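You operate a simulated robot arm through the tools that you are given. There is no shell and no other tool. Be economical: measure what you need, move in short steps, check, and stop when the job is done.

Carry out the task below with a simulated two-armed robot. There is one attempt and no reset: what you move stays moved.

JOB
Take the blue cloth from the top of the lift table and lay it out flat on the top of the side table.

It is judged by the outcome, as a careful person would: the job done as asked, and still so three seconds after it is handed in. It fails if anything else is knocked over, pushed out of place, dropped, spilled or broken. Flat cloth is picked up by pressing the open fingertips on it (5 to 10 N) and closing them slowly along it; thin cloth reads only 2 to 8 mm in the jaws.

ROBOT AND FRAMES
Two 7-joint arms with two-finger parallel grippers on one trunk, on a base that drives. Base frame: it is fixed to the floor where the robot stands at the start and does not move with it; the origin is under the middle of the robot, x ahead of it, y to its left, z up; the surface under the hand at the start is at about z = 0.62. Units: m, rad, N and s.
The left shoulder is at the start at [0.02, 0.113, 1.06], the right one opposite. With the tool pointing down near the work surface each hand reaches from about 0.1 to 0.58 m from the robot's upright axis, wherever it stands, measured 20 degrees to its own side. Places, roughly: top of the side table [0.8, 0.5, 0.9]. Payload 1.57 kg a hand.
Tool frame (each hand has its own): the origin (TCP) lies between the finger pads and is the grasp point; the fingertips stand 0.03 m ahead of it; z points along the fingers, y is the line along which they close. The gripper opens to 0.08 m. The fingers are 0.017 m wide and 0.012 m thick; the gripper's body (0.04 by 0.082 m) begins 0.08 m behind the TCP.
Orientation is that of the tool frame in the base frame, as [roll, pitch, yaw] about the fixed x, y, z axes, in that order (R = Rz(yaw) Ry(pitch) Rx(roll)). With the fingers straight down and closing along the base's y, the tool's x points along the base's -x, its y along +y and its z along -z.

CONTROLS
- The arms move only by the tool apply_moves. It takes "left_targets", "right_targets" or both (then of equal length, played together; a hand with none holds still); each is a list of rows, each an object (a shift or turn left out is 0, a gripper value left out holds the last) with "travel": the shift along the base's x, y, z in m, a list of three; "delta_rot": the turn, a rotation vector about the base's x, y, z in rad, a list of three; "hand": the finger opening in m, from 0 to 0.08. In form: [{"travel": [tx, ty, tz], "delta_rot": [rx, ry, rz], "hand": hand}, ...]. A call has 1 to 10 rows; each row is the pose to reach, as a shift and turn from the pose commanded when the call began. Rows are played at 5 a second. More than 0.05 m and 0.15 rad between two rows, or a gripper value outside its range, and nothing of the call is played. A pose out of reach is approached as far as the arm can. The call stops where the force on the tool passes 40 N (or 10 N more than at its start, if that is more) or the arm is blocked; 0.2 s more then pass. Each finger travels about 0.045 m/s and halts on what it meets, pressing with about 21 N; the grip force reading is that of the motor and also rises with nothing between the fingers. The clock runs only during rows and for 0.2 s after the last one: add rows that repeat a pose to give the fingers time. It gives the time, the measured TCP pose, the force on the tool (base axes), the opening and the grip force at its end, in the units of the frame above (readings bear some noise), with the torque about the TCP (base axes, N m) and any sound that the robot's microphone picked up.
- Cameras (640 x 400 px; columns grow to the right, rows downward): "scene" is now at [0.0962, 0.0233, 1.1904]; the picture's right is [0.26, -0.97, 0.00], its down [-0.52, -0.14, -0.85] and it looks along [0.82, 0.22, -0.53] (base axes); focal length 214 px, centre (320, 200). "left" rides on the left gripper at [0.072, 0.007, -0.122] in its tool frame; the picture's right is [-0.09, 1.00, 0.00], its down [-0.84, -0.08, -0.54] and it looks along [-0.54, -0.05, 0.84] (tool axes); focal length 238 px, centre (320, 200). "right" rides on the right gripper at [0.072, -0.007, -0.122] in its tool frame; the picture's right is [0.09, 1.00, 0.00], its down [-0.84, 0.08, -0.54] and it looks along [-0.54, 0.05, 0.84] (tool axes); focal length 238 px, centre (320, 200). There is no depth. A picture from a camera that has moved, and an enlarged one, comes with that camera's place and axes in the base frame and with its lens.
- camera(camera): a new picture of that camera. The clock stands still meanwhile.
- move_column(by): slides the trunk up (or, below 0, down) by that many m; the arms and the scene camera ride with it, the base frame stays. It gives what a move gives, with no picture.
- roll_base(legs): drives the robot by 1 to 6 legs, each [ahead, left, turn to the left] in m, m and rad, along the robot's own axes; the way and the turn of a leg run together, so that a leg with both is an arc; at most 1.5 m and 3.142 rad a leg. The arms and the cameras ride along, it lands a little off, and it stops where it bumps. It gives what a move gives.
- head_to(pan, tilt): turns the head with the scene camera to pan (to the left, within 1.396 rad either way) and tilt (down, from -0.506 to 1.204), counted from straight ahead of the robot. It gives what a move gives.
- inspect(camera, box): a new picture of the part [left, top, right, bottom] of that camera's present view, enlarged. The clock stands still meanwhile.
- finish_job(): hands the job in; it is judged then, once.

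Work in short steps. Places have to be worked out from the pictures, the camera data and where the tool is seen: move nearer, look again, correct. Check each grasp and each placing, and mend what went wrong. You have 120 turns and 100 pictures in all, those below and enlarged ones among them. Open the grippers and draw the arms clear of the work before you hand the job in, unless the task says otherwise; then end with one line.

The tools are called after "Request:" as a command line: name --argument value ..., lists and objects as JSON in quotes. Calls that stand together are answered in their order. apply_moves: Moves the arms, as the interface text tells. Its arguments: {"type":"object","properties":{"left_targets":{"type":"array","items":{"type":"object","properties":{"travel":{"type":"array","items":{"type":"number"}},"delta_rot":{"type":"array","items":{"type":"number"}},"hand":{"type":"number"}}}},"right_targets":{"type":"array","items":{"type":"object","properties":{"travel":{"type":"array","items":{"type":"number"}},"delta_rot":{"type":"array","items":{"type":"number"}},"hand":{"type":"number"}}}}},"required":[]} The other tools are called the same way: move_column (by) slides the trunk up or down; roll_base (legs) drives the base; head_to (pan, tilt) turns the head that bears the scene camera; camera (camera) takes a picture; inspect (camera, box) takes an enlarged picture of a part of a camera's view; finish_job () hands the job in.

At the start:

```text
clock: 0.0
left_eef_pos: [0.4423, 0.2909, 1.1831]
left_tcp_rot: [-3.141, 0.002, 3.14]
left_wrist_force: [-0.1, -0.2, 0.4]
left_ft_torque: [0.0, 0.02, -0.02]
left_opening: 0.08
left_gripper_force: 0.0
right_eef_pos: [0.4443, -0.1275, 1.1041]
right_tcp_rot: [3.141, 0.002, -3.141]
right_wrist_force: [0.0, 0.8, -1.4]
right_ft_torque: [-0.02, -0.01, 0.0]
right_opening: 0.0802
right_gripper_force: 0.0
trunk travel left (down, up): [-0.114, 0.456]
robot x, y, heading: [-0.0015, 0.0032, -0.004]
head pan, tilt: [0.258, 0.564]
```

scene: 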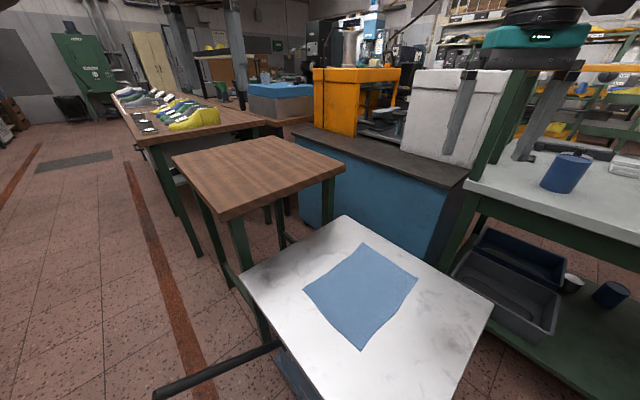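
right: 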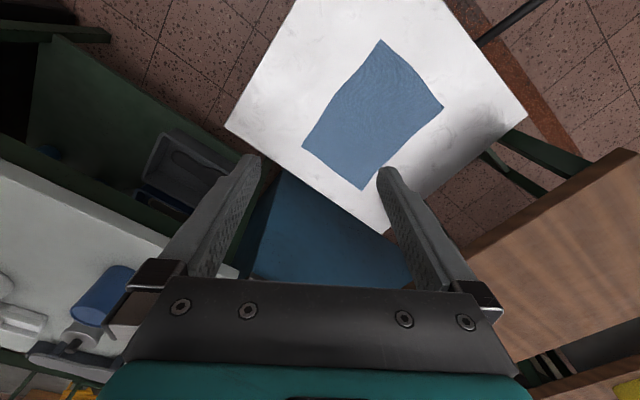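
left: 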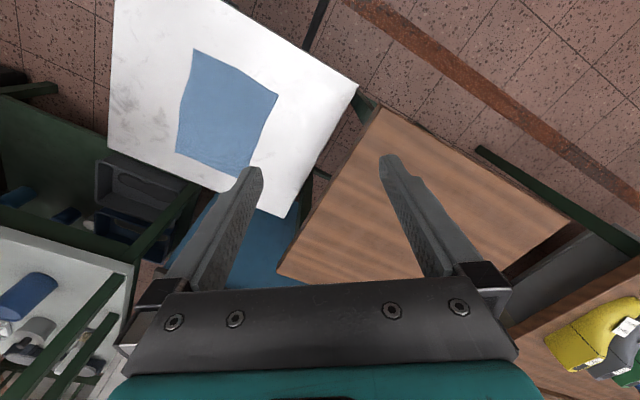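

The cloth is about 0.22 x 0.29 m on the lift table, with its near short edge running roughly (0.35,-0.01) to (0.47,0.175). I'll first look straight down at the robot's base, then to the left along the route I plan to drive.

Request:
head_to --pan 0.2 --tilt 1.15

Request:
camera --camera "scene"

Request:
head_to --pan 1.2 --tilt 0.8

Request:
camera --camera "scene"

```text
clock: 1.0
left_eef_pos: [0.4433, 0.2897, 1.1832]
left_tcp_rot: [-3.141, 0.0, 3.141]
left_wrist_force: [0.2, 0.5, 0.7]
left_ft_torque: [-0.01, 0.01, 0.01]
left_opening: 0.0797
left_gripper_force: 0.0
right_eef_pos: [0.4444, -0.1278, 1.1049]
right_tcp_rot: [-3.141, 0.001, -3.142]
right_wrist_force: [0.2, 0.3, -0.1]
right_ft_torque: [0.02, 0.01, 0.01]
right_opening: 0.0801
right_gripper_force: 0.1
trunk travel left (down, up): [-0.114, 0.456]
robot x, y, heading: [0.0008, 0.0042, 0.002]
head pan, tilt: [0.201, 1.15]
```

```text
96 pictures are left
camera scene: at [0.0681, 0.0123, 1.1455], right [0.2, -0.98, 0.0], down [-0.89, -0.18, -0.41], along [0.4, 0.08, -0.91], focal length 214 px, centre (320, 200)
```

scene: 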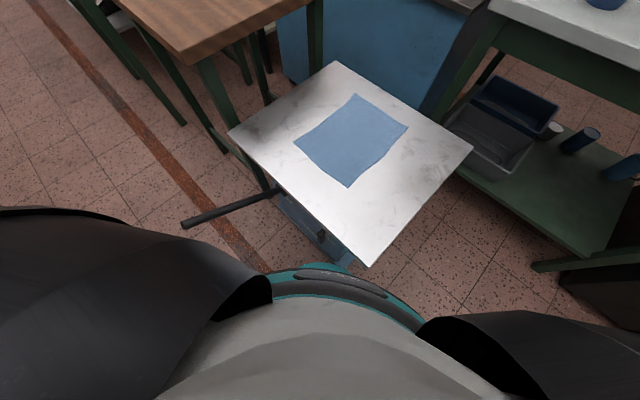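

```text
clock: 2.3
left_eef_pos: [0.4419, 0.2888, 1.1839]
left_tcp_rot: [-3.141, 0.003, 3.142]
left_wrist_force: [0.9, -0.3, -0.1]
left_ft_torque: [0.01, 0.02, 0.01]
left_opening: 0.0803
left_gripper_force: 0.1
right_eef_pos: [0.4436, -0.1267, 1.1049]
right_tcp_rot: [3.141, -0.001, 3.141]
right_wrist_force: [-0.1, 0.2, -0.4]
right_ft_torque: [-0.03, 0.01, -0.01]
right_opening: 0.0798
right_gripper_force: 0.0
trunk travel left (down, up): [-0.114, 0.456]
robot x, y, heading: [0.0037, 0.0022, 0.0]
head pan, tilt: [1.201, 0.799]
```

```text
95 pictures are left
camera scene: at [0.0389, 0.0756, 1.1702], right [0.93, -0.36, 0.0], down [-0.26, -0.67, -0.7], along [0.25, 0.65, -0.72], focal length 214 px, centre (320, 200)
```

scene: 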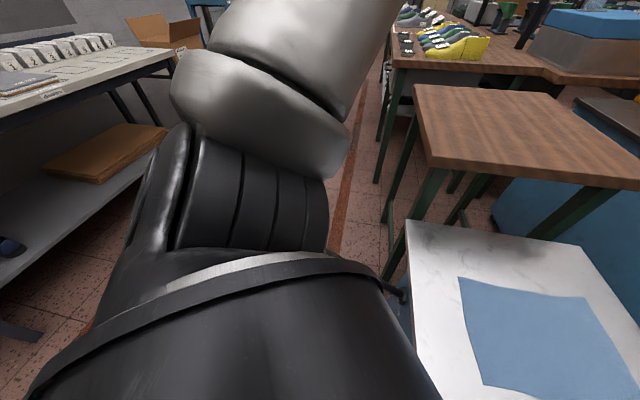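

Both cloth-corner estimates agree: near edge C≈(0.353,-0.010), D≈(0.477,0.176), z≈0.62. I'll move both hands above the two near corners, turned so they close along that edge, with the fingers opened to 4 cm.

Request:
apply_moves --left_targets '[{"travel": [0.003, -0.017, -0.043], "delta_rot": [0, 0, -0.065], "hand": 0.04}, {"travel": [0.006, -0.034, -0.085], "delta_rot": [0, 0, -0.13]}, {"travel": [0.009, -0.05, -0.128], "delta_rot": [0, 0, -0.196]}, {"travel": [0.012, -0.067, -0.17], "delta_rot": [0, 0, -0.261]}, {"travel": [0.016, -0.084, -0.213], "delta_rot": [0, 0, -0.326]}, {"travel": [0.019, -0.101, -0.255], "delta_rot": [0, 0, -0.391]}, {"travel": [0.022, -0.117, -0.298], "delta_rot": [0, 0, -0.457]}, {"travel": [0.025, -0.134, -0.34], "delta_rot": [0, 0, -0.522]}, {"travel": [0.028, -0.151, -0.383], "delta_rot": [0, 0, -0.587]}, {"travel": [0.028, -0.151, -0.383], "delta_rot": [0, 0, -0.587]}]' --right_targets '[{"travel": [-0.007, 0.015, -0.034], "delta_rot": [0, 0, -0.065], "hand": 0.04}, {"travel": [-0.013, 0.031, -0.068], "delta_rot": [0, 0, -0.13]}, {"travel": [-0.02, 0.046, -0.102], "delta_rot": [0, 0, -0.196]}, {"travel": [-0.026, 0.061, -0.136], "delta_rot": [0, 0, -0.261]}, {"travel": [-0.033, 0.077, -0.169], "delta_rot": [0, 0, -0.326]}, {"travel": [-0.039, 0.092, -0.203], "delta_rot": [0, 0, -0.391]}, {"travel": [-0.046, 0.107, -0.237], "delta_rot": [0, 0, -0.457]}, {"travel": [-0.052, 0.123, -0.271], "delta_rot": [0, 0, -0.522]}, {"travel": [-0.059, 0.138, -0.305], "delta_rot": [0, 0, -0.587]}, {"travel": [-0.059, 0.138, -0.305], "delta_rot": [0, 0, -0.587]}]'

Request:
head_to --pan 0.1 --tilt 0.9

Request:
camera --camera "scene"

Request:
camera --camera "left"

Request:
camera --camera "right"

```text
clock: 4.5
left_eef_pos: [0.4724, 0.1414, 0.7998]
left_tcp_rot: [3.141, 0.001, 2.555]
left_wrist_force: [0.0, 0.3, 0.3]
left_ft_torque: [0.0, -0.01, -0.01]
left_opening: 0.04
left_gripper_force: 0.1
right_eef_pos: [0.3833, 0.0094, 0.7966]
right_tcp_rot: [3.141, 0.0, 2.553]
right_wrist_force: [0.3, 0.2, -0.9]
right_ft_torque: [-0.04, -0.03, 0.02]
right_opening: 0.0397
right_gripper_force: 0.1
trunk travel left (down, up): [-0.114, 0.456]
robot x, y, heading: [-0.0028, 0.0006, 0.001]
head pan, tilt: [1.201, 0.799]
```

```text
clock: 5.8
left_eef_pos: [0.4718, 0.1405, 0.8004]
left_tcp_rot: [-3.141, 0.002, 2.554]
left_wrist_force: [0.1, 0.2, 0.2]
left_ft_torque: [0.01, -0.01, 0.0]
left_opening: 0.0398
left_gripper_force: 0.1
right_eef_pos: [0.3829, 0.008, 0.7984]
right_tcp_rot: [3.141, -0.001, 2.553]
right_wrist_force: [-0.1, 0.0, -0.1]
right_ft_torque: [0.02, 0.02, 0.01]
right_opening: 0.0401
right_gripper_force: 0.1
trunk travel left (down, up): [-0.114, 0.456]
robot x, y, heading: [-0.0012, 0.0003, 0.005]
head pan, tilt: [0.099, 0.901]
```

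```text
94 pictures are left
camera scene: at [0.0848, 0.008, 1.1624], right [0.1, -0.99, 0.0], down [-0.78, -0.08, -0.62], along [0.62, 0.06, -0.78], focal length 214 px, centre (320, 200)
```

scene: 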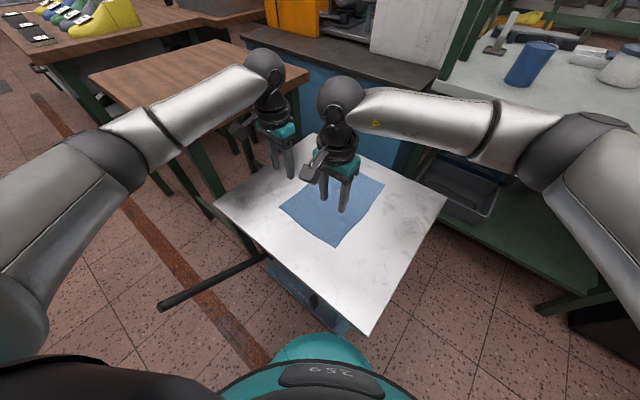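

```text
93 pictures are left
camera left: at [0.4157, 0.1863, 0.9211], right [0.63, 0.78, 0.0], down [0.65, -0.53, 0.54], along [0.42, -0.34, -0.84], focal length 238 px, centre (320, 200)
```

left: 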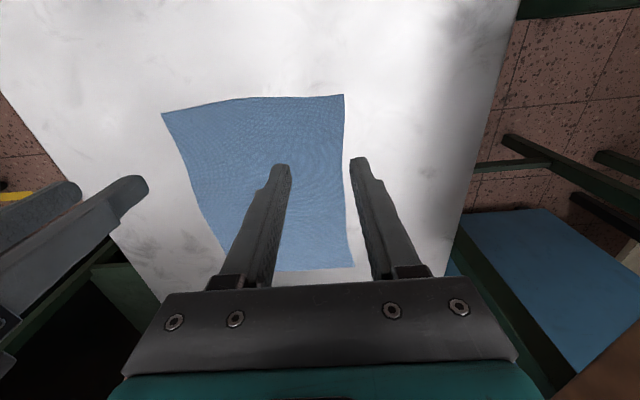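

```text
92 pictures are left
camera right: at [0.3192, 0.0431, 0.919], right [0.48, 0.88, 0.0], down [0.74, -0.4, 0.54], along [0.48, -0.26, -0.84], focal length 238 px, centre (320, 200)
```

right: 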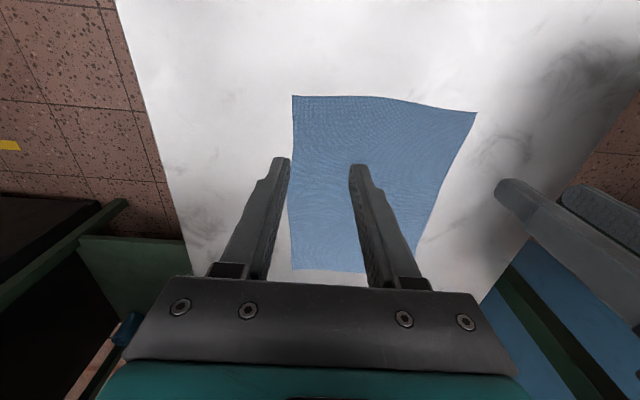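

Wrist-camera views put C at (0.349,-0.008) and D at (0.471,0.178). I'll make small sideways corrections and lower both hands to just above the cloth.

Request:
apply_moves --left_targets '[{"travel": [-0.004, 0.001, -0.045]}, {"travel": [-0.007, 0.001, -0.09]}, {"travel": [-0.007, 0.001, -0.125]}, {"travel": [-0.007, 0.001, -0.14]}, {"travel": [-0.007, 0.001, -0.14]}]' --right_targets '[{"travel": [-0.001, 0.002, -0.045]}, {"travel": [-0.002, 0.004, -0.09]}, {"travel": [-0.002, 0.004, -0.125]}, {"travel": [-0.002, 0.004, -0.14]}, {"travel": [-0.002, 0.004, -0.14]}]'

Request:
camera --camera "left"

Request:
camera --camera "right"

```text
clock: 7.0
left_eef_pos: [0.4635, 0.14, 0.6607]
left_tcp_rot: [-3.141, 0.004, 2.555]
left_wrist_force: [-0.2, -0.4, -0.1]
left_ft_torque: [0.01, -0.01, -0.01]
left_opening: 0.0403
left_gripper_force: 0.1
right_eef_pos: [0.3811, 0.014, 0.6596]
right_tcp_rot: [-3.141, 0.0, 2.554]
right_wrist_force: [-0.7, -0.2, -0.2]
right_ft_torque: [-0.01, -0.01, 0.01]
right_opening: 0.0399
right_gripper_force: 0.1
trunk travel left (down, up): [-0.114, 0.456]
robot x, y, heading: [-0.0009, -0.0016, -0.003]
head pan, tilt: [0.099, 0.901]
```

```text
91 pictures are left
camera left: at [0.4066, 0.1861, 0.782], right [0.63, 0.78, 0.0], down [0.65, -0.53, 0.54], along [0.42, -0.34, -0.84], focal length 238 px, centre (320, 200)
```

left: 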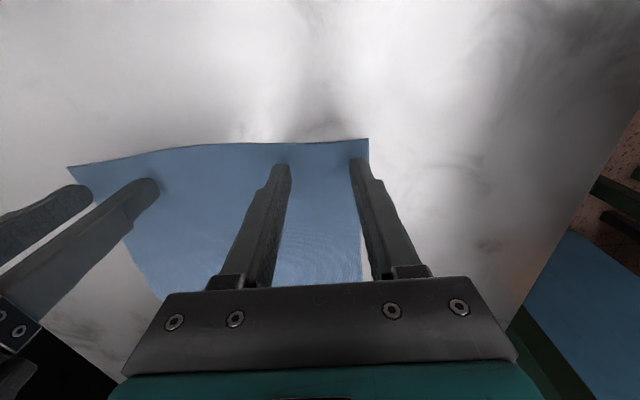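

```text
90 pictures are left
camera right: at [0.3166, 0.0485, 0.7815], right [0.47, 0.88, 0.0], down [0.74, -0.4, 0.54], along [0.48, -0.26, -0.84], focal length 238 px, centre (320, 200)
```

right: 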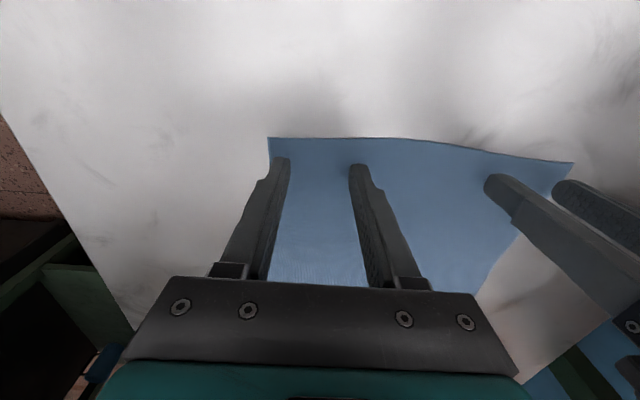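

Fingers are well placed on both corners and still about 1 cm above. I'll descend in small steps to feel the contact.

Request:
apply_moves --left_targets '[{"travel": [0, 0, -0.004]}, {"travel": [0, 0, -0.007]}, {"travel": [0, 0, -0.009]}, {"travel": [0, 0, -0.01]}, {"travel": [0, 0, -0.01]}]' --right_targets '[{"travel": [0, 0, -0.004]}, {"travel": [0, 0, -0.007]}, {"travel": [0, 0, -0.009]}, {"travel": [0, 0, -0.01]}, {"travel": [0, 0, -0.01]}]'

```text
clock: 8.2
left_eef_pos: [0.4632, 0.1382, 0.6511]
left_tcp_rot: [3.141, 0.003, 2.556]
left_wrist_force: [-1.2, 0.2, 10.7]
left_ft_torque: [0.05, 0.03, 0.0]
left_opening: 0.0401
left_gripper_force: 0.1
right_eef_pos: [0.3835, 0.0155, 0.6517]
right_tcp_rot: [3.14, 0.001, 2.555]
right_wrist_force: [-0.7, -0.3, 8.5]
right_ft_torque: [-0.21, 0.17, 0.0]
right_opening: 0.0402
right_gripper_force: 0.4
trunk travel left (down, up): [-0.114, 0.456]
robot x, y, heading: [-0.0005, -0.0027, -0.001]
head pan, tilt: [0.099, 0.901]
```

Both hands press at 8–11 N, which is right. I'll close the fingers slowly along the cloth.

Request:
apply_moves --left_targets '[{"hand": 0.036}, {"hand": 0.031}, {"hand": 0.026}, {"hand": 0.021}, {"hand": 0.016}, {"hand": 0.011}, {"hand": 0.006}, {"hand": 0.0}, {"hand": 0.0}, {"hand": 0.0}]' --right_targets '[{"hand": 0.036}, {"hand": 0.031}, {"hand": 0.026}, {"hand": 0.021}, {"hand": 0.016}, {"hand": 0.011}, {"hand": 0.006}, {"hand": 0.0}, {"hand": 0.0}, {"hand": 0.0}]'

Request:
camera --camera "left"

Request:
camera --camera "right"

```text
clock: 10.4
left_eef_pos: [0.4628, 0.1376, 0.6517]
left_tcp_rot: [-3.141, 0.002, 2.555]
left_wrist_force: [-0.1, -0.6, 20.0]
left_ft_torque: [0.07, 0.04, 0.04]
left_opening: 0.0021
left_gripper_force: 21.2
right_eef_pos: [0.3821, 0.015, 0.651]
right_tcp_rot: [3.141, 0.001, 2.553]
right_wrist_force: [-0.6, -0.6, 16.0]
right_ft_torque: [-0.08, 0.09, -0.01]
right_opening: 0.0001
right_gripper_force: 20.7
trunk travel left (down, up): [-0.114, 0.456]
robot x, y, heading: [-0.0018, -0.0007, 0.001]
head pan, tilt: [0.099, 0.901]
```

```text
89 pictures are left
camera left: at [0.4061, 0.185, 0.7723], right [0.63, 0.78, 0.0], down [0.65, -0.53, 0.54], along [0.43, -0.34, -0.84], focal length 238 px, centre (320, 200)
```

left: 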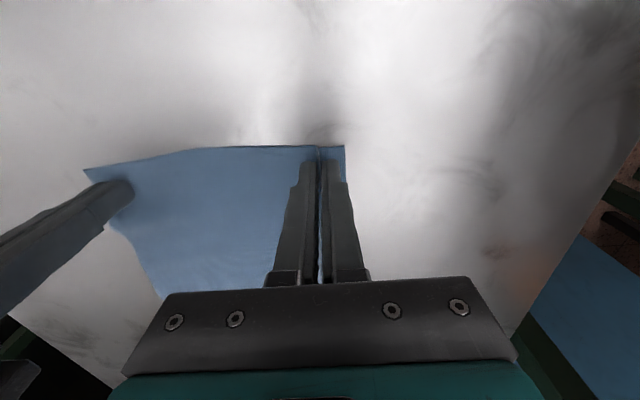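

```text
88 pictures are left
camera right: at [0.3174, 0.0493, 0.7724], right [0.48, 0.88, 0.0], down [0.74, -0.4, 0.54], along [0.48, -0.26, -0.84], focal length 238 px, centre (320, 200)
```

right: 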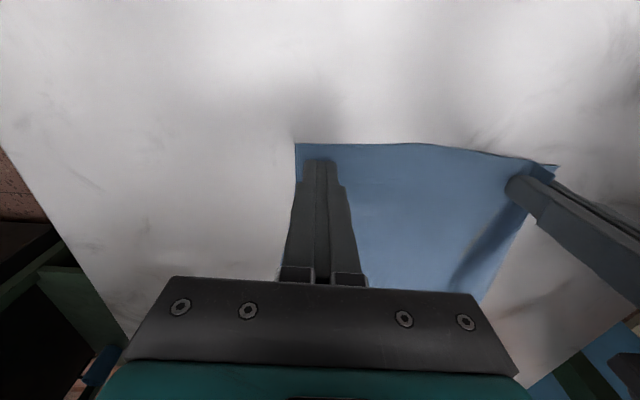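

Left has the cloth (2.1 mm), but the right slipped off it (0.1 mm). I'll lift the right slightly, reopen to 3 cm, shift toward the cloth and press a bit harder.

Request:
apply_moves --right_targets '[{"travel": [0, 0, 0.01]}, {"travel": [0.004, 0.011, 0.01], "hand": 0.03}, {"travel": [0.004, 0.011, 0.01]}, {"travel": [0.004, 0.011, 0.004]}, {"travel": [0.004, 0.011, 0.001]}, {"travel": [0.004, 0.011, -0.0005]}, {"travel": [0.004, 0.011, -0.0005]}]'

Request:
camera --camera "right"

```text
clock: 12.0
left_eef_pos: [0.4627, 0.1386, 0.6503]
left_tcp_rot: [3.138, 0.003, 2.554]
left_wrist_force: [0.7, -0.2, 19.3]
left_ft_torque: [0.03, 0.0, -0.01]
left_opening: 0.002
left_gripper_force: 21.0
right_eef_pos: [0.388, 0.0266, 0.6517]
right_tcp_rot: [3.138, 0.002, 2.556]
right_wrist_force: [-2.1, 0.3, 19.8]
right_ft_torque: [-0.34, 0.25, 0.02]
right_opening: 0.0302
right_gripper_force: 0.0
trunk travel left (down, up): [-0.114, 0.456]
robot x, y, heading: [-0.0055, -0.0014, -0.003]
head pan, tilt: [0.099, 0.901]
```

```text
87 pictures are left
camera right: at [0.3224, 0.0611, 0.7724], right [0.47, 0.88, 0.0], down [0.74, -0.4, 0.54], along [0.48, -0.26, -0.84], focal length 238 px, centre (320, 200)
```

right: 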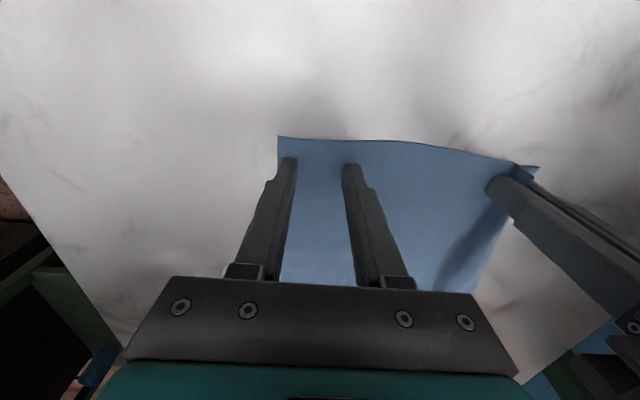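

The torque shows nearly all the right-hand load on the outer finger. I'll tilt the hand slightly (0.03 rad) to even it out, and ease the press.

Request:
apply_moves --right_targets '[{"travel": [0, 0, 0.0], "delta_rot": [-0.025, 0.016, 0]}, {"travel": [0, 0, 0.0], "delta_rot": [-0.025, 0.016, 0]}, {"travel": [0, 0, 0.0], "delta_rot": [-0.025, 0.016, 0]}]'

```text
clock: 12.8
left_eef_pos: [0.4626, 0.1395, 0.6512]
left_tcp_rot: [3.14, 0.002, 2.556]
left_wrist_force: [2.8, -0.3, 16.7]
left_ft_torque: [0.02, -0.01, 0.0]
left_opening: 0.0019
left_gripper_force: 21.5
right_eef_pos: [0.388, 0.027, 0.6514]
right_tcp_rot: [-3.119, 0.002, 2.556]
right_wrist_force: [-2.1, 2.4, 30.0]
right_ft_torque: [0.67, -0.36, 0.05]
right_opening: 0.0306
right_gripper_force: 0.3
trunk travel left (down, up): [-0.114, 0.456]
robot x, y, heading: [-0.0009, -0.0032, -0.001]
head pan, tilt: [0.099, 0.901]
```

Overcorrected: the load moved to the inner finger. I'll go back about two thirds of the way and ease up.

Request:
apply_moves --right_targets '[{"travel": [0, 0, 0.0006], "delta_rot": [0.016, -0.0105, 0]}, {"travel": [0, 0, 0.0006], "delta_rot": [0.016, -0.0105, 0]}, {"travel": [0, 0, 0.0006], "delta_rot": [0.016, -0.0105, 0]}]'

```text
clock: 13.6
left_eef_pos: [0.4616, 0.139, 0.6507]
left_tcp_rot: [3.141, 0.005, 2.554]
left_wrist_force: [1.8, -0.8, 16.8]
left_ft_torque: [0.05, -0.05, -0.02]
left_opening: 0.0021
left_gripper_force: 20.8
right_eef_pos: [0.3887, 0.0276, 0.6512]
right_tcp_rot: [-3.137, 0.002, 2.553]
right_wrist_force: [-1.5, 3.9, 26.5]
right_ft_torque: [0.44, -0.14, 0.07]
right_opening: 0.031
right_gripper_force: 0.0
trunk travel left (down, up): [-0.114, 0.456]
robot x, y, heading: [0.0001, 0.0011, -0.0]
head pan, tilt: [0.099, 0.901]
```

Request:
apply_moves --right_targets '[{"travel": [0, 0, 0.001], "delta_rot": [0.006, -0.004, 0]}, {"travel": [0, 0, 0.0014], "delta_rot": [0.006, -0.004, 0]}, {"travel": [0, 0, 0.0014], "delta_rot": [0.006, -0.004, 0]}]'

```text
clock: 14.4
left_eef_pos: [0.4627, 0.1394, 0.6514]
left_tcp_rot: [3.139, 0.003, 2.555]
left_wrist_force: [-2.2, 1.1, 22.4]
left_ft_torque: [0.13, 0.08, 0.02]
left_opening: 0.0021
left_gripper_force: 21.2
right_eef_pos: [0.387, 0.0245, 0.652]
right_tcp_rot: [-3.14, 0.002, 2.553]
right_wrist_force: [2.8, 2.3, 12.7]
right_ft_torque: [0.16, -0.05, 0.02]
right_opening: 0.0308
right_gripper_force: 0.6
trunk travel left (down, up): [-0.114, 0.456]
robot x, y, heading: [-0.0028, -0.004, 0.004]
head pan, tilt: [0.099, 0.901]
```

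Right now presses at 12.7 N, reasonably balanced. Closing it slowly.

Request:
apply_moves --right_targets '[{"hand": 0.027}, {"hand": 0.023}, {"hand": 0.019}, {"hand": 0.015}, {"hand": 0.011}, {"hand": 0.007}, {"hand": 0.003}, {"hand": 0.0}, {"hand": 0.0}, {"hand": 0.0}]'

Request:
camera --camera "right"

```text
clock: 16.6
left_eef_pos: [0.4626, 0.1379, 0.6512]
left_tcp_rot: [-3.141, 0.004, 2.553]
left_wrist_force: [-5.8, -3.0, 26.3]
left_ft_torque: [0.02, 0.25, 0.03]
left_opening: 0.0022
left_gripper_force: 21.0
right_eef_pos: [0.3873, 0.0259, 0.652]
right_tcp_rot: [3.141, 0.002, 2.557]
right_wrist_force: [4.6, 8.4, 0.0]
right_ft_torque: [0.21, -0.17, 0.0]
right_opening: 0.0018
right_gripper_force: 21.2
trunk travel left (down, up): [-0.114, 0.456]
robot x, y, heading: [0.0014, -0.0012, 0.003]
head pan, tilt: [0.099, 0.901]
```

```text
86 pictures are left
camera right: at [0.3221, 0.0607, 0.773], right [0.47, 0.88, 0.0], down [0.74, -0.4, 0.54], along [0.48, -0.26, -0.84], focal length 238 px, centre (320, 200)
```

right: 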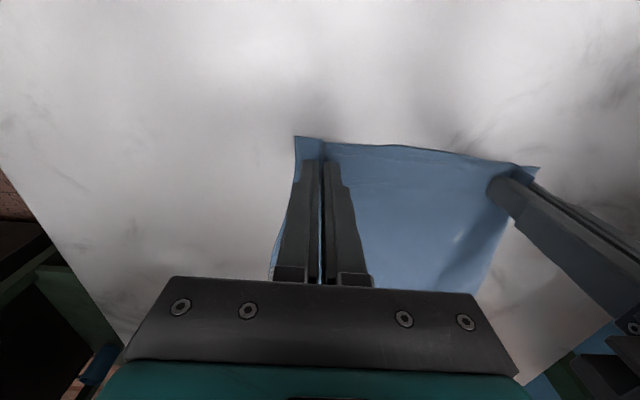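

Both hands now hold the cloth (2.2 and 1.8 mm). I'll lift both 10 cm and check.

Request:
apply_moves --left_targets '[{"travel": [0, 0, 0.01]}, {"travel": [0, 0, 0.025]}, {"travel": [0, 0, 0.045]}, {"travel": [0, 0, 0.07]}, {"travel": [0, 0, 0.1]}, {"travel": [0, 0, 0.1]}]' --right_targets '[{"travel": [0, 0, 0.01]}, {"travel": [0, 0, 0.025]}, {"travel": [0, 0, 0.045]}, {"travel": [0, 0, 0.07]}, {"travel": [0, 0, 0.1]}, {"travel": [0, 0, 0.1]}]'

Request:
camera --camera "scene"

```text
clock: 18.0
left_eef_pos: [0.4623, 0.1391, 0.7491]
left_tcp_rot: [-3.142, 0.001, 2.556]
left_wrist_force: [-3.2, -5.1, 0.4]
left_ft_torque: [-0.17, 0.13, -0.01]
left_opening: 0.0023
left_gripper_force: 20.8
right_eef_pos: [0.39, 0.0248, 0.7493]
right_tcp_rot: [-3.136, 0.002, 2.554]
right_wrist_force: [3.2, 5.2, 0.1]
right_ft_torque: [0.18, -0.13, 0.0]
right_opening: 0.002
right_gripper_force: 21.0
trunk travel left (down, up): [-0.114, 0.456]
robot x, y, heading: [0.0011, -0.0027, 0.002]
head pan, tilt: [0.099, 0.901]
```

```text
85 pictures are left
camera scene: at [0.0848, 0.0079, 1.1623], right [0.1, -1.0, 0.0], down [-0.78, -0.08, -0.62], along [0.62, 0.06, -0.78], focal length 214 px, centre (320, 200)
```

scene: 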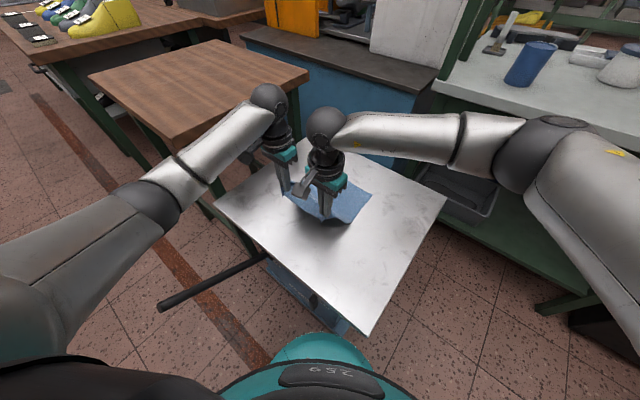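

Cloth is lifted and taut between the hands. Now raise the trunk so it hangs free of the lift table.

Request:
move_column --by 0.3

Request:
head_to --pan 0.3 --tilt 0.9

Request:
camera --camera "scene"

```text
clock: 21.0
left_eef_pos: [0.4624, 0.1387, 1.0494]
left_tcp_rot: [-3.141, -0.002, 2.553]
left_wrist_force: [-3.3, -4.9, -0.3]
left_ft_torque: [-0.19, 0.11, -0.03]
left_opening: 0.0019
left_gripper_force: 20.6
right_eef_pos: [0.3901, 0.0258, 1.0493]
right_tcp_rot: [-3.139, 0.001, 2.556]
right_wrist_force: [2.8, 5.5, -0.9]
right_ft_torque: [0.19, -0.07, -0.02]
right_opening: 0.0019
right_gripper_force: 21.3
trunk travel left (down, up): [-0.414, 0.156]
robot x, y, heading: [0.0019, 0.0037, -0.003]
head pan, tilt: [0.099, 0.901]
```

```text
clock: 21.7
left_eef_pos: [0.4629, 0.1385, 1.0488]
left_tcp_rot: [-3.141, 0.002, 2.556]
left_wrist_force: [-3.8, -4.9, 0.0]
left_ft_torque: [-0.13, 0.07, -0.01]
left_opening: 0.0022
left_gripper_force: 20.8
right_eef_pos: [0.3892, 0.0254, 1.0489]
right_tcp_rot: [-3.138, 0.0, 2.555]
right_wrist_force: [3.1, 4.7, -1.6]
right_ft_torque: [0.13, -0.11, -0.03]
right_opening: 0.0019
right_gripper_force: 20.8
trunk travel left (down, up): [-0.414, 0.156]
robot x, y, heading: [-0.0008, -0.0017, 0.001]
head pan, tilt: [0.3, 0.901]
```

```text
84 pictures are left
camera scene: at [0.0819, 0.0226, 1.4623], right [0.3, -0.96, 0.0], down [-0.75, -0.23, -0.62], along [0.59, 0.18, -0.78], focal length 214 px, centre (320, 200)
```

scene: 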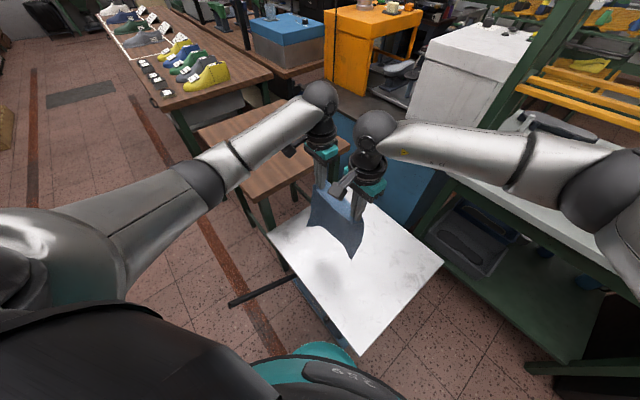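

Cloth hangs well. Triangulating the side table with the raised camera puts its top at about z 0.89, long near-left edge from (0.42,0.33) to (0.74,0.81). Next I raise further and bring the hands square in front of the robot.

Request:
move_column --by 0.15

Request:
apply_moves --left_targets '[{"travel": [-0.008, -0.009, 0.01], "delta_rot": [0, 0, 0.073]}, {"travel": [-0.016, -0.018, 0.02], "delta_rot": [0, 0, 0.147]}, {"travel": [-0.024, -0.027, 0.03], "delta_rot": [0, 0, 0.22]}, {"travel": [-0.032, -0.036, 0.04], "delta_rot": [0, 0, 0.293]}, {"travel": [-0.039, -0.045, 0.05], "delta_rot": [0, 0, 0.367]}, {"travel": [-0.047, -0.054, 0.06], "delta_rot": [0, 0, 0.44]}, {"travel": [-0.055, -0.063, 0.07], "delta_rot": [0, 0, 0.513]}, {"travel": [-0.063, -0.072, 0.08], "delta_rot": [0, 0, 0.587]}, {"travel": [-0.063, -0.072, 0.08], "delta_rot": [0, 0, 0.587]}]' --right_targets '[{"travel": [0.001, -0.0115, 0.01], "delta_rot": [0, 0, 0.073]}, {"travel": [0.003, -0.023, 0.02], "delta_rot": [0, 0, 0.147]}, {"travel": [0.004, -0.035, 0.03], "delta_rot": [0, 0, 0.22]}, {"travel": [0.005, -0.046, 0.04], "delta_rot": [0, 0, 0.293]}, {"travel": [0.007, -0.058, 0.05], "delta_rot": [0, 0, 0.367]}, {"travel": [0.008, -0.069, 0.06], "delta_rot": [0, 0, 0.44]}, {"travel": [0.009, -0.081, 0.07], "delta_rot": [0, 0, 0.513]}, {"travel": [0.0105, -0.0925, 0.08], "delta_rot": [0, 0, 0.587]}, {"travel": [0.0105, -0.0925, 0.08], "delta_rot": [0, 0, 0.587]}]'

Request:
head_to --pan 1.2 --tilt 0.8

Request:
camera --camera "scene"

```text
clock: 23.5
left_eef_pos: [0.4622, 0.1398, 1.1991]
left_tcp_rot: [-3.141, 0.001, 2.556]
left_wrist_force: [-3.1, -5.4, 0.2]
left_ft_torque: [-0.16, 0.09, 0.0]
left_opening: 0.0023
left_gripper_force: 21.4
right_eef_pos: [0.3909, 0.0249, 1.2001]
right_tcp_rot: [-3.137, -0.002, 2.556]
right_wrist_force: [3.4, 4.9, 0.2]
right_ft_torque: [0.15, -0.12, 0.04]
right_opening: 0.0015
right_gripper_force: 21.6
trunk travel left (down, up): [-0.564, 0.006]
robot x, y, heading: [-0.0004, 0.0008, 0.004]
head pan, tilt: [0.3, 0.901]
```

```text
clock: 25.5
left_eef_pos: [0.3993, 0.068, 1.2793]
left_tcp_rot: [-3.14, 0.001, 3.141]
left_wrist_force: [0.4, -4.5, 0.6]
left_ft_torque: [-0.14, 0.01, -0.02]
left_opening: 0.0023
left_gripper_force: 21.1
right_eef_pos: [0.3998, -0.0659, 1.2806]
right_tcp_rot: [-3.139, 0.001, -3.139]
right_wrist_force: [0.2, 4.5, -0.3]
right_ft_torque: [0.16, -0.03, -0.04]
right_opening: 0.0017
right_gripper_force: 20.6
trunk travel left (down, up): [-0.564, 0.006]
robot x, y, heading: [-0.0014, 0.0004, 0.001]
head pan, tilt: [0.3, 0.901]
```

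```text
clock: 26.7
left_eef_pos: [0.3989, 0.0672, 1.2789]
left_tcp_rot: [-3.141, 0.003, 3.141]
left_wrist_force: [0.5, -5.4, 0.2]
left_ft_torque: [-0.2, 0.03, -0.01]
left_opening: 0.002
left_gripper_force: 21.4
right_eef_pos: [0.4006, -0.0668, 1.2798]
right_tcp_rot: [-3.139, 0.0, -3.14]
right_wrist_force: [0.2, 5.4, -0.5]
right_ft_torque: [0.16, 0.0, -0.04]
right_opening: 0.0018
right_gripper_force: 20.7
trunk travel left (down, up): [-0.564, 0.006]
robot x, y, heading: [0.0, 0.0012, 0.002]
head pan, tilt: [1.201, 0.799]
```

```text
83 pictures are left
camera scene: at [0.039, 0.0755, 1.6202], right [0.93, -0.36, 0.0], down [-0.26, -0.67, -0.7], along [0.25, 0.65, -0.72], focal length 214 px, centre (320, 200)
```

scene: 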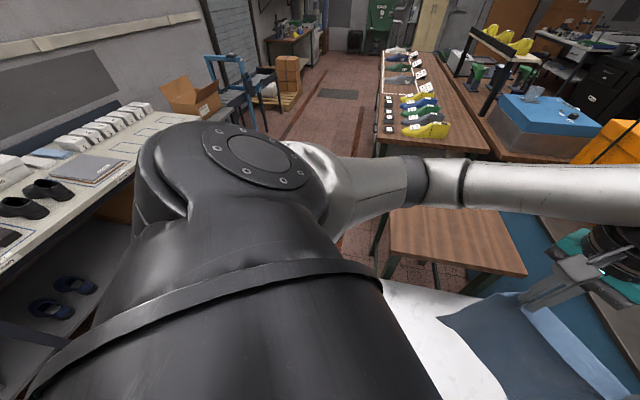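

There's a bench on the left, with its edge roughly from (-0.8,1.0) to (-0.3,1.95); my path stays well clear of it. I'll back up 0.2 m, then slide left 0.85 m.

Request:
roll_base --legs '[[-0.2, 0, 0], [0, 0.45, 0], [0, 0.4, 0]]'

Request:
head_to --pan -0.3 --tilt 0.75

Request:
camera --camera "scene"

```text
clock: 32.7
left_eef_pos: [0.2039, 0.9198, 1.2788]
left_tcp_rot: [-3.141, 0.0, 3.137]
left_wrist_force: [0.0, -5.2, 0.0]
left_ft_torque: [-0.18, -0.02, -0.01]
left_opening: 0.0023
left_gripper_force: 20.8
right_eef_pos: [0.2036, 0.785, 1.2797]
right_tcp_rot: [-3.138, 0.0, 3.136]
right_wrist_force: [1.0, 6.3, 0.6]
right_ft_torque: [0.21, 0.0, 0.01]
right_opening: 0.0019
right_gripper_force: 21.0
trunk travel left (down, up): [-0.564, 0.006]
robot x, y, heading: [-0.1966, 0.8543, -0.004]
head pan, tilt: [1.201, 0.799]
```

```text
clock: 34.3
left_eef_pos: [0.2044, 0.9193, 1.2784]
left_tcp_rot: [-3.14, 0.002, 3.14]
left_wrist_force: [0.1, -4.1, 0.6]
left_ft_torque: [-0.17, -0.03, -0.04]
left_opening: 0.0021
left_gripper_force: 21.0
right_eef_pos: [0.2047, 0.7856, 1.2802]
right_tcp_rot: [-3.14, 0.0, 3.137]
right_wrist_force: [-0.5, 5.0, 0.6]
right_ft_torque: [0.17, 0.0, -0.02]
right_opening: 0.002
right_gripper_force: 21.6
trunk travel left (down, up): [-0.564, 0.006]
robot x, y, heading: [-0.195, 0.8524, -0.004]
head pan, tilt: [-0.3, 0.75]
```

```text
82 pictures are left
camera scene: at [-0.1064, 0.8302, 1.6242], right [-0.3, -0.95, 0.0], down [-0.65, 0.2, -0.73], along [0.7, -0.22, -0.68], focal length 214 px, centre (320, 200)
```

scene: 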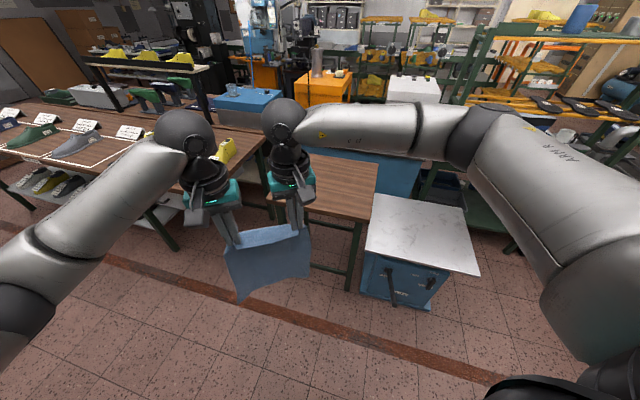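

The cloth hangs square and free. Now turn right 0.59 rad to face the side table's long edge, and look.

Request:
roll_base --legs '[[0, 0, -0.585]]'

Request:
head_to --pan 0.0 --tilt 0.8

Request:
camera --camera "scene"

Request:
camera --camera "right"

```text
clock: 36.3
left_eef_pos: [0.1753, 0.6921, 1.2796]
left_tcp_rot: [3.14, 0.002, 2.559]
left_wrist_force: [-3.5, -4.3, 0.9]
left_ft_torque: [-0.11, 0.11, 0.03]
left_opening: 0.002
left_gripper_force: 21.2
right_eef_pos: [0.1014, 0.5783, 1.2796]
right_tcp_rot: [-3.139, 0.001, 2.56]
right_wrist_force: [2.5, 5.4, 0.4]
right_ft_torque: [0.18, -0.07, 0.01]
right_opening: 0.0018
right_gripper_force: 21.1
trunk travel left (down, up): [-0.564, 0.006]
robot x, y, heading: [-0.1951, 0.8539, -0.578]
head pan, tilt: [-0.3, 0.75]
```

```text
clock: 37.1
left_eef_pos: [0.1759, 0.6914, 1.2787]
left_tcp_rot: [-3.142, 0.002, 2.557]
left_wrist_force: [-1.3, -3.8, 0.3]
left_ft_torque: [-0.11, 0.13, 0.0]
left_opening: 0.0026
left_gripper_force: 21.2
right_eef_pos: [0.1011, 0.5794, 1.2801]
right_tcp_rot: [-3.139, 0.0, 2.558]
right_wrist_force: [2.0, 4.2, -0.4]
right_ft_torque: [0.12, -0.09, 0.06]
right_opening: 0.0015
right_gripper_force: 21.3
trunk travel left (down, up): [-0.564, 0.006]
robot x, y, heading: [-0.1958, 0.8541, -0.584]
head pan, tilt: [0.0, 0.799]
```

```text
81 pictures are left
camera scene: at [-0.1198, 0.8051, 1.6203], right [-0.55, -0.83, 0.0], down [-0.6, 0.4, -0.7], along [0.58, -0.38, -0.72], focal length 214 px, centre (320, 200)
```

scene: 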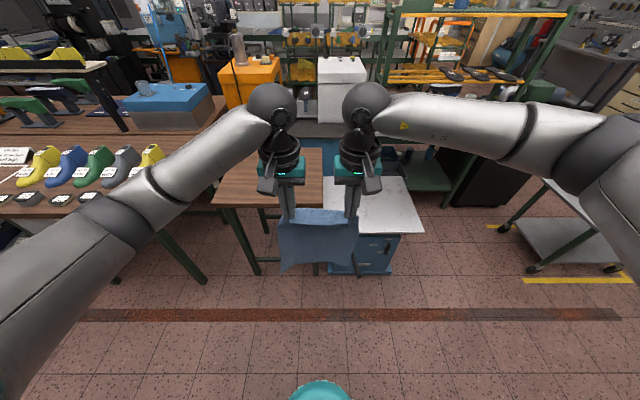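

```text
80 pictures are left
camera right: at [0.0369, 0.6138, 1.4012], right [0.47, 0.88, 0.0], down [0.74, -0.39, 0.54], along [0.48, -0.26, -0.84], focal length 238 px, centre (320, 200)
```

right: 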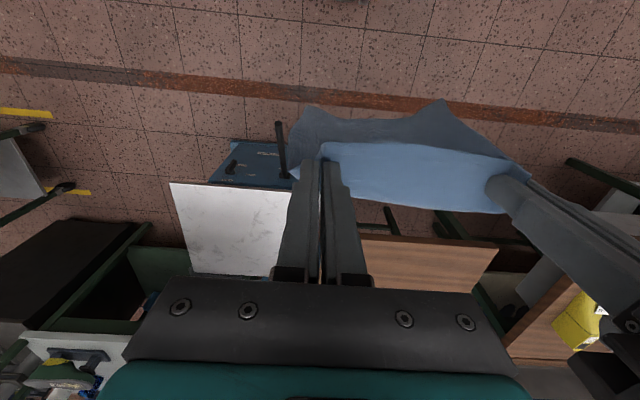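

The table is now square to me. In robot-aligned coordinates it spans 0.50 m wide and 0.46 m deep, centred near (0.78,0.50). I'll slide left 0.24 m to centre on it, go ahead 0.30 m, and look.

Request:
roll_base --legs '[[0, 0.24, 0], [0.3, 0, 0]]'

Request:
camera --camera "scene"

Request:
camera --camera "left"

```text
clock: 40.5
left_eef_pos: [0.5606, 0.7267, 1.2785]
left_tcp_rot: [-3.141, 0.002, 2.561]
left_wrist_force: [-2.5, -4.5, -0.4]
left_ft_torque: [-0.14, 0.03, 0.01]
left_opening: 0.0019
left_gripper_force: 20.8
right_eef_pos: [0.4883, 0.6133, 1.2792]
right_tcp_rot: [-3.14, -0.001, 2.559]
right_wrist_force: [2.9, 4.3, -0.5]
right_ft_torque: [0.13, -0.05, 0.05]
right_opening: 0.0018
right_gripper_force: 21.6
trunk travel left (down, up): [-0.564, 0.006]
robot x, y, heading: [0.1919, 0.8891, -0.577]
head pan, tilt: [0.0, 0.799]
```

```text
79 pictures are left
camera scene: at [0.2664, 0.8393, 1.6202], right [-0.55, -0.84, 0.0], down [-0.6, 0.39, -0.7], along [0.58, -0.38, -0.72], focal length 214 px, centre (320, 200)
```

scene: 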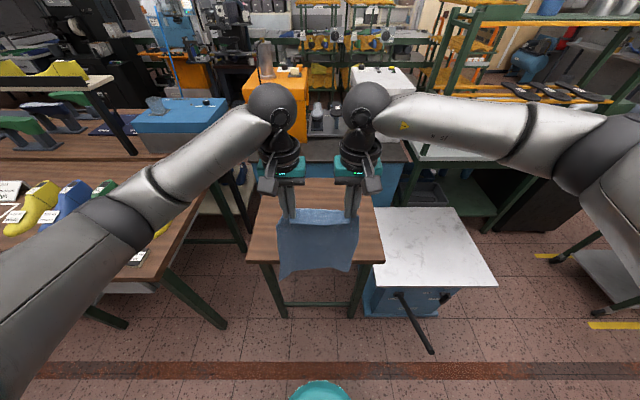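

```text
78 pictures are left
camera left: at [0.5047, 0.7721, 1.4002], right [0.62, 0.78, 0.0], down [0.66, -0.52, 0.54], along [0.42, -0.34, -0.84], focal length 238 px, centre (320, 200)
```

left: 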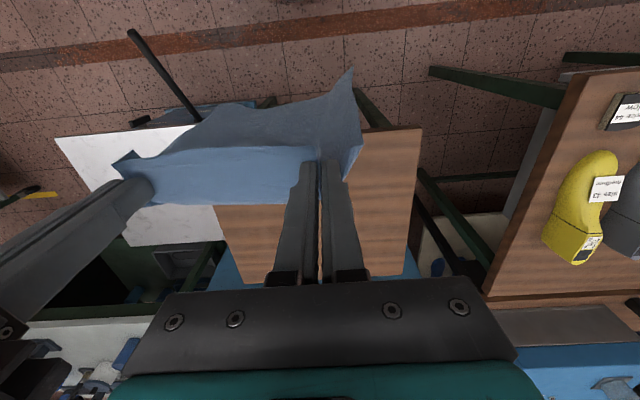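

The robot is centred on the table, with its near edge 0.47 m ahead, and the hem hangs about 0.1 m above the top. I'll drive ahead 0.19 m.

Request:
roll_base --legs '[[0.1, 0.0, 0], [0.09, 0.012, 0]]'

Request:
camera --camera "scene"

```text
clock: 42.4
left_eef_pos: [0.722, 0.6338, 1.2788]
left_tcp_rot: [-3.14, 0.002, 2.559]
left_wrist_force: [-2.5, -4.0, -0.6]
left_ft_torque: [-0.1, 0.12, 0.03]
left_opening: 0.002
left_gripper_force: 21.4
right_eef_pos: [0.6492, 0.5214, 1.2803]
right_tcp_rot: [-3.14, 0.0, 2.559]
right_wrist_force: [2.3, 4.1, 0.2]
right_ft_torque: [0.13, -0.05, 0.05]
right_opening: 0.0018
right_gripper_force: 20.7
trunk travel left (down, up): [-0.564, 0.006]
robot x, y, heading: [0.3519, 0.7966, -0.584]
head pan, tilt: [0.0, 0.799]
```

```text
77 pictures are left
camera scene: at [0.4276, 0.7473, 1.6202], right [-0.55, -0.84, 0.0], down [-0.6, 0.39, -0.7], along [0.58, -0.38, -0.72], focal length 214 px, centre (320, 200)
```

scene: 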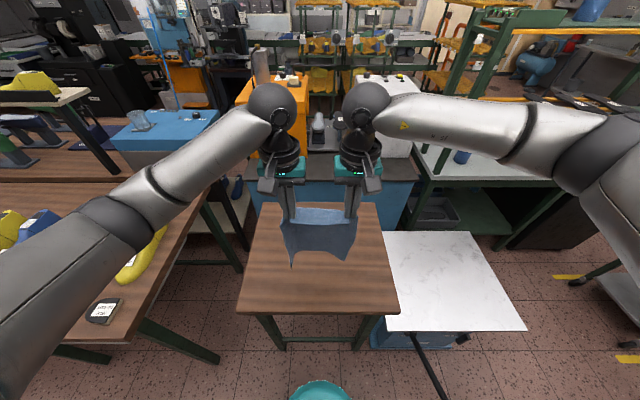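

The near edge is 0.31 m ahead of me and the far edge about 0.77 m. I'll reach both hands forward 0.23 m along the heading, at this height.

Request:
apply_moves --left_targets '[{"travel": [0.032, -0.021, 0]}, {"travel": [0.064, -0.042, 0]}, {"travel": [0.096, -0.063, 0]}, {"travel": [0.128, -0.085, 0]}, {"travel": [0.16, -0.106, 0]}, {"travel": [0.192, -0.127, 0]}, {"travel": [0.192, -0.127, 0]}]' --right_targets '[{"travel": [0.032, -0.021, 0]}, {"travel": [0.064, -0.042, 0]}, {"travel": [0.096, -0.063, 0]}, {"travel": [0.128, -0.085, 0]}, {"travel": [0.16, -0.106, 0]}, {"travel": [0.192, -0.127, 0]}, {"travel": [0.192, -0.127, 0]}]'

Request:
camera --camera "scene"

```text
clock: 44.0
left_eef_pos: [0.8723, 0.5431, 1.284]
left_tcp_rot: [-3.127, 0.004, 2.551]
left_wrist_force: [-14.4, -20.4, -1.0]
left_ft_torque: [-0.6, 0.39, -0.04]
left_opening: 0.0024
left_gripper_force: 21.1
left hand out of reach, approached as far as the arm can: row 5, 6, 7
right_eef_pos: [0.7925, 0.4262, 1.2792]
right_tcp_rot: [3.131, -0.002, 2.571]
right_wrist_force: [13.4, 20.1, 0.3]
right_ft_torque: [0.62, -0.42, 0.01]
right_opening: 0.0019
right_gripper_force: 20.9
right hand out of reach, approached as far as the arm can: row 5, 6, 7
trunk travel left (down, up): [-0.564, 0.006]
robot x, y, heading: [0.3515, 0.7992, -0.584]
head pan, tilt: [0.0, 0.799]
```

```text
76 pictures are left
camera scene: at [0.4272, 0.7472, 1.6202], right [-0.55, -0.84, 0.0], down [-0.6, 0.39, -0.7], along [0.58, -0.38, -0.72], focal length 214 px, centre (320, 200)
```

scene: 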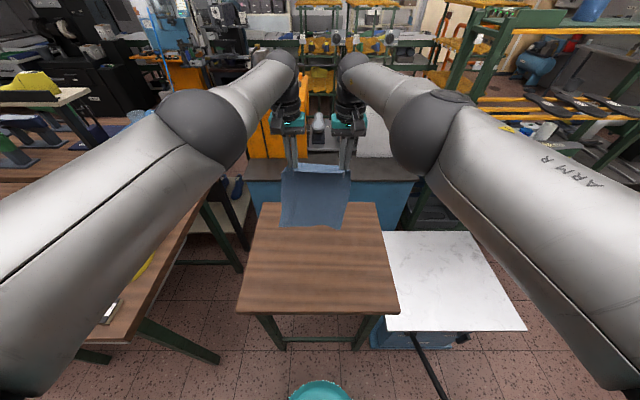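

The arms stop at about 0.575 m with vertical tools. I'll back off a little to ease the tension, then tilt the fingers outward (0.6 rad) to gain reach.

Request:
apply_moves --left_targets '[{"travel": [-0.03, 0.02, 0]}, {"travel": [-0.058, 0.038, 0]}, {"travel": [-0.058, 0.038, 0], "delta_rot": [-0.066, -0.1, 0]}, {"travel": [-0.058, 0.038, 0], "delta_rot": [-0.132, -0.2, 0]}, {"travel": [-0.058, 0.038, 0], "delta_rot": [-0.198, -0.3, 0]}, {"travel": [-0.058, 0.038, 0], "delta_rot": [-0.264, -0.4, 0]}, {"travel": [-0.058, 0.038, 0], "delta_rot": [-0.33, -0.5, 0]}, {"travel": [-0.058, 0.038, 0], "delta_rot": [-0.33, -0.5, 0]}]' --right_targets '[{"travel": [-0.03, 0.02, 0]}, {"travel": [-0.058, 0.038, 0]}, {"travel": [-0.058, 0.038, 0], "delta_rot": [-0.066, -0.1, 0]}, {"travel": [-0.058, 0.038, 0], "delta_rot": [-0.132, -0.2, 0]}, {"travel": [-0.058, 0.038, 0], "delta_rot": [-0.198, -0.3, 0]}, {"travel": [-0.058, 0.038, 0], "delta_rot": [-0.264, -0.4, 0]}, {"travel": [-0.058, 0.038, 0], "delta_rot": [-0.33, -0.5, 0]}, {"travel": [-0.058, 0.038, 0], "delta_rot": [-0.33, -0.5, 0]}]'

Request:
camera --camera "scene"

```text
clock: 45.8
left_eef_pos: [0.8165, 0.5846, 1.2853]
left_tcp_rot: [-3.139, 0.601, 2.558]
left_wrist_force: [0.2, 0.5, -0.4]
left_ft_torque: [-0.01, 0.01, 0.02]
left_opening: 0.0019
left_gripper_force: 21.3
right_eef_pos: [0.7343, 0.4596, 1.278]
right_tcp_rot: [-3.141, 0.6, 2.561]
right_wrist_force: [0.4, 0.7, 0.2]
right_ft_torque: [-0.05, 0.0, 0.01]
right_opening: 0.0001
right_gripper_force: 20.9
trunk travel left (down, up): [-0.564, 0.006]
robot x, y, heading: [0.3568, 0.7969, -0.587]
head pan, tilt: [0.0, 0.799]
```

```text
75 pictures are left
camera scene: at [0.4279, 0.747, 1.6202], right [-0.55, -0.84, 0.0], down [-0.6, 0.39, -0.7], along [0.58, -0.38, -0.72], focal length 214 px, centre (320, 200)
```

scene: 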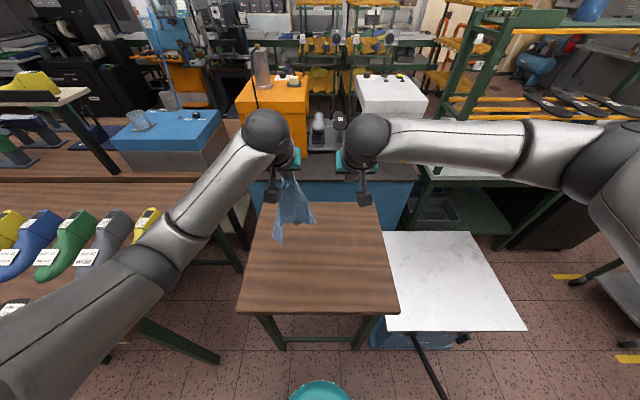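

The right corner slipped out, as the hands had drifted 1.5 cm apart when out of reach. The left still holds its corner. I'll set the left tool vertical again and pull the right hand back, then lay the cloth down on the table and regrasp.

Request:
apply_moves --left_targets '[{"travel": [0.0, 0.0, 0.01], "delta_rot": [0.066, 0.1, 0]}, {"travel": [0.01, -0.007, 0.01], "delta_rot": [0.132, 0.2, 0]}, {"travel": [0.02, -0.014, 0.01], "delta_rot": [0.198, 0.3, 0]}, {"travel": [0.03, -0.02, 0.01], "delta_rot": [0.264, 0.4, 0]}, {"travel": [0.035, -0.024, 0.01], "delta_rot": [0.33, 0.5, 0]}, {"travel": [0.035, -0.024, 0.01], "delta_rot": [0.33, 0.5, 0]}]' --right_targets '[{"travel": [-0.03, -0.01, 0.0], "delta_rot": [0.066, 0.1, 0], "hand": 0.03}, {"travel": [-0.06, -0.02, 0.0], "delta_rot": [0.132, 0.2, 0]}, {"travel": [-0.1, -0.03, 0.0], "delta_rot": [0.198, 0.3, 0]}, {"travel": [-0.14, -0.035, 0.0], "delta_rot": [0.264, 0.4, 0]}, {"travel": [-0.18, -0.04, 0.0], "delta_rot": [0.33, 0.5, 0]}, {"travel": [-0.18, -0.04, 0.0], "delta_rot": [0.33, 0.5, 0]}]'

Request:
inspect --camera "scene" --box '[200, 100, 440, 330]'

Request:
camera --camera "right"

```text
clock: 47.2
left_eef_pos: [0.8541, 0.5609, 1.2945]
left_tcp_rot: [-3.141, 0.0, 2.556]
left_wrist_force: [0.3, 0.2, -0.5]
left_ft_torque: [-0.01, 0.02, -0.01]
left_opening: 0.0018
left_gripper_force: 20.8
right_eef_pos: [0.5513, 0.4217, 1.2794]
right_tcp_rot: [-3.139, -0.002, 2.56]
right_wrist_force: [0.3, 0.5, 1.4]
right_ft_torque: [-0.01, 0.0, -0.01]
right_opening: 0.03
right_gripper_force: 0.0
trunk travel left (down, up): [-0.564, 0.006]
robot x, y, heading: [0.3517, 0.7965, -0.588]
head pan, tilt: [0.0, 0.799]
```

```text
1.74 times, centred on (320, 215) of scene
camera zoom: at [0.4281, 0.7482, 1.6202], right [-0.55, -0.84, 0.0], down [-0.6, 0.39, -0.7], along [0.58, -0.38, -0.72], focal length 373 px, centre (320, 174)
```

zoom: 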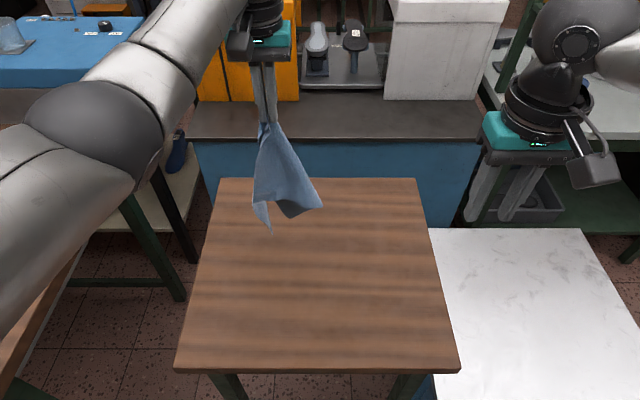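

```text
73 pictures are left
camera right: at [0.4874, 0.4549, 1.4014], right [0.47, 0.88, 0.0], down [0.74, -0.39, 0.54], along [0.48, -0.26, -0.84], focal length 238 px, centre (320, 200)
```

right: 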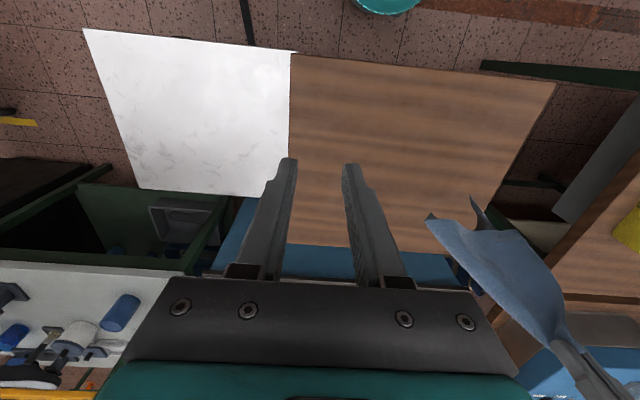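

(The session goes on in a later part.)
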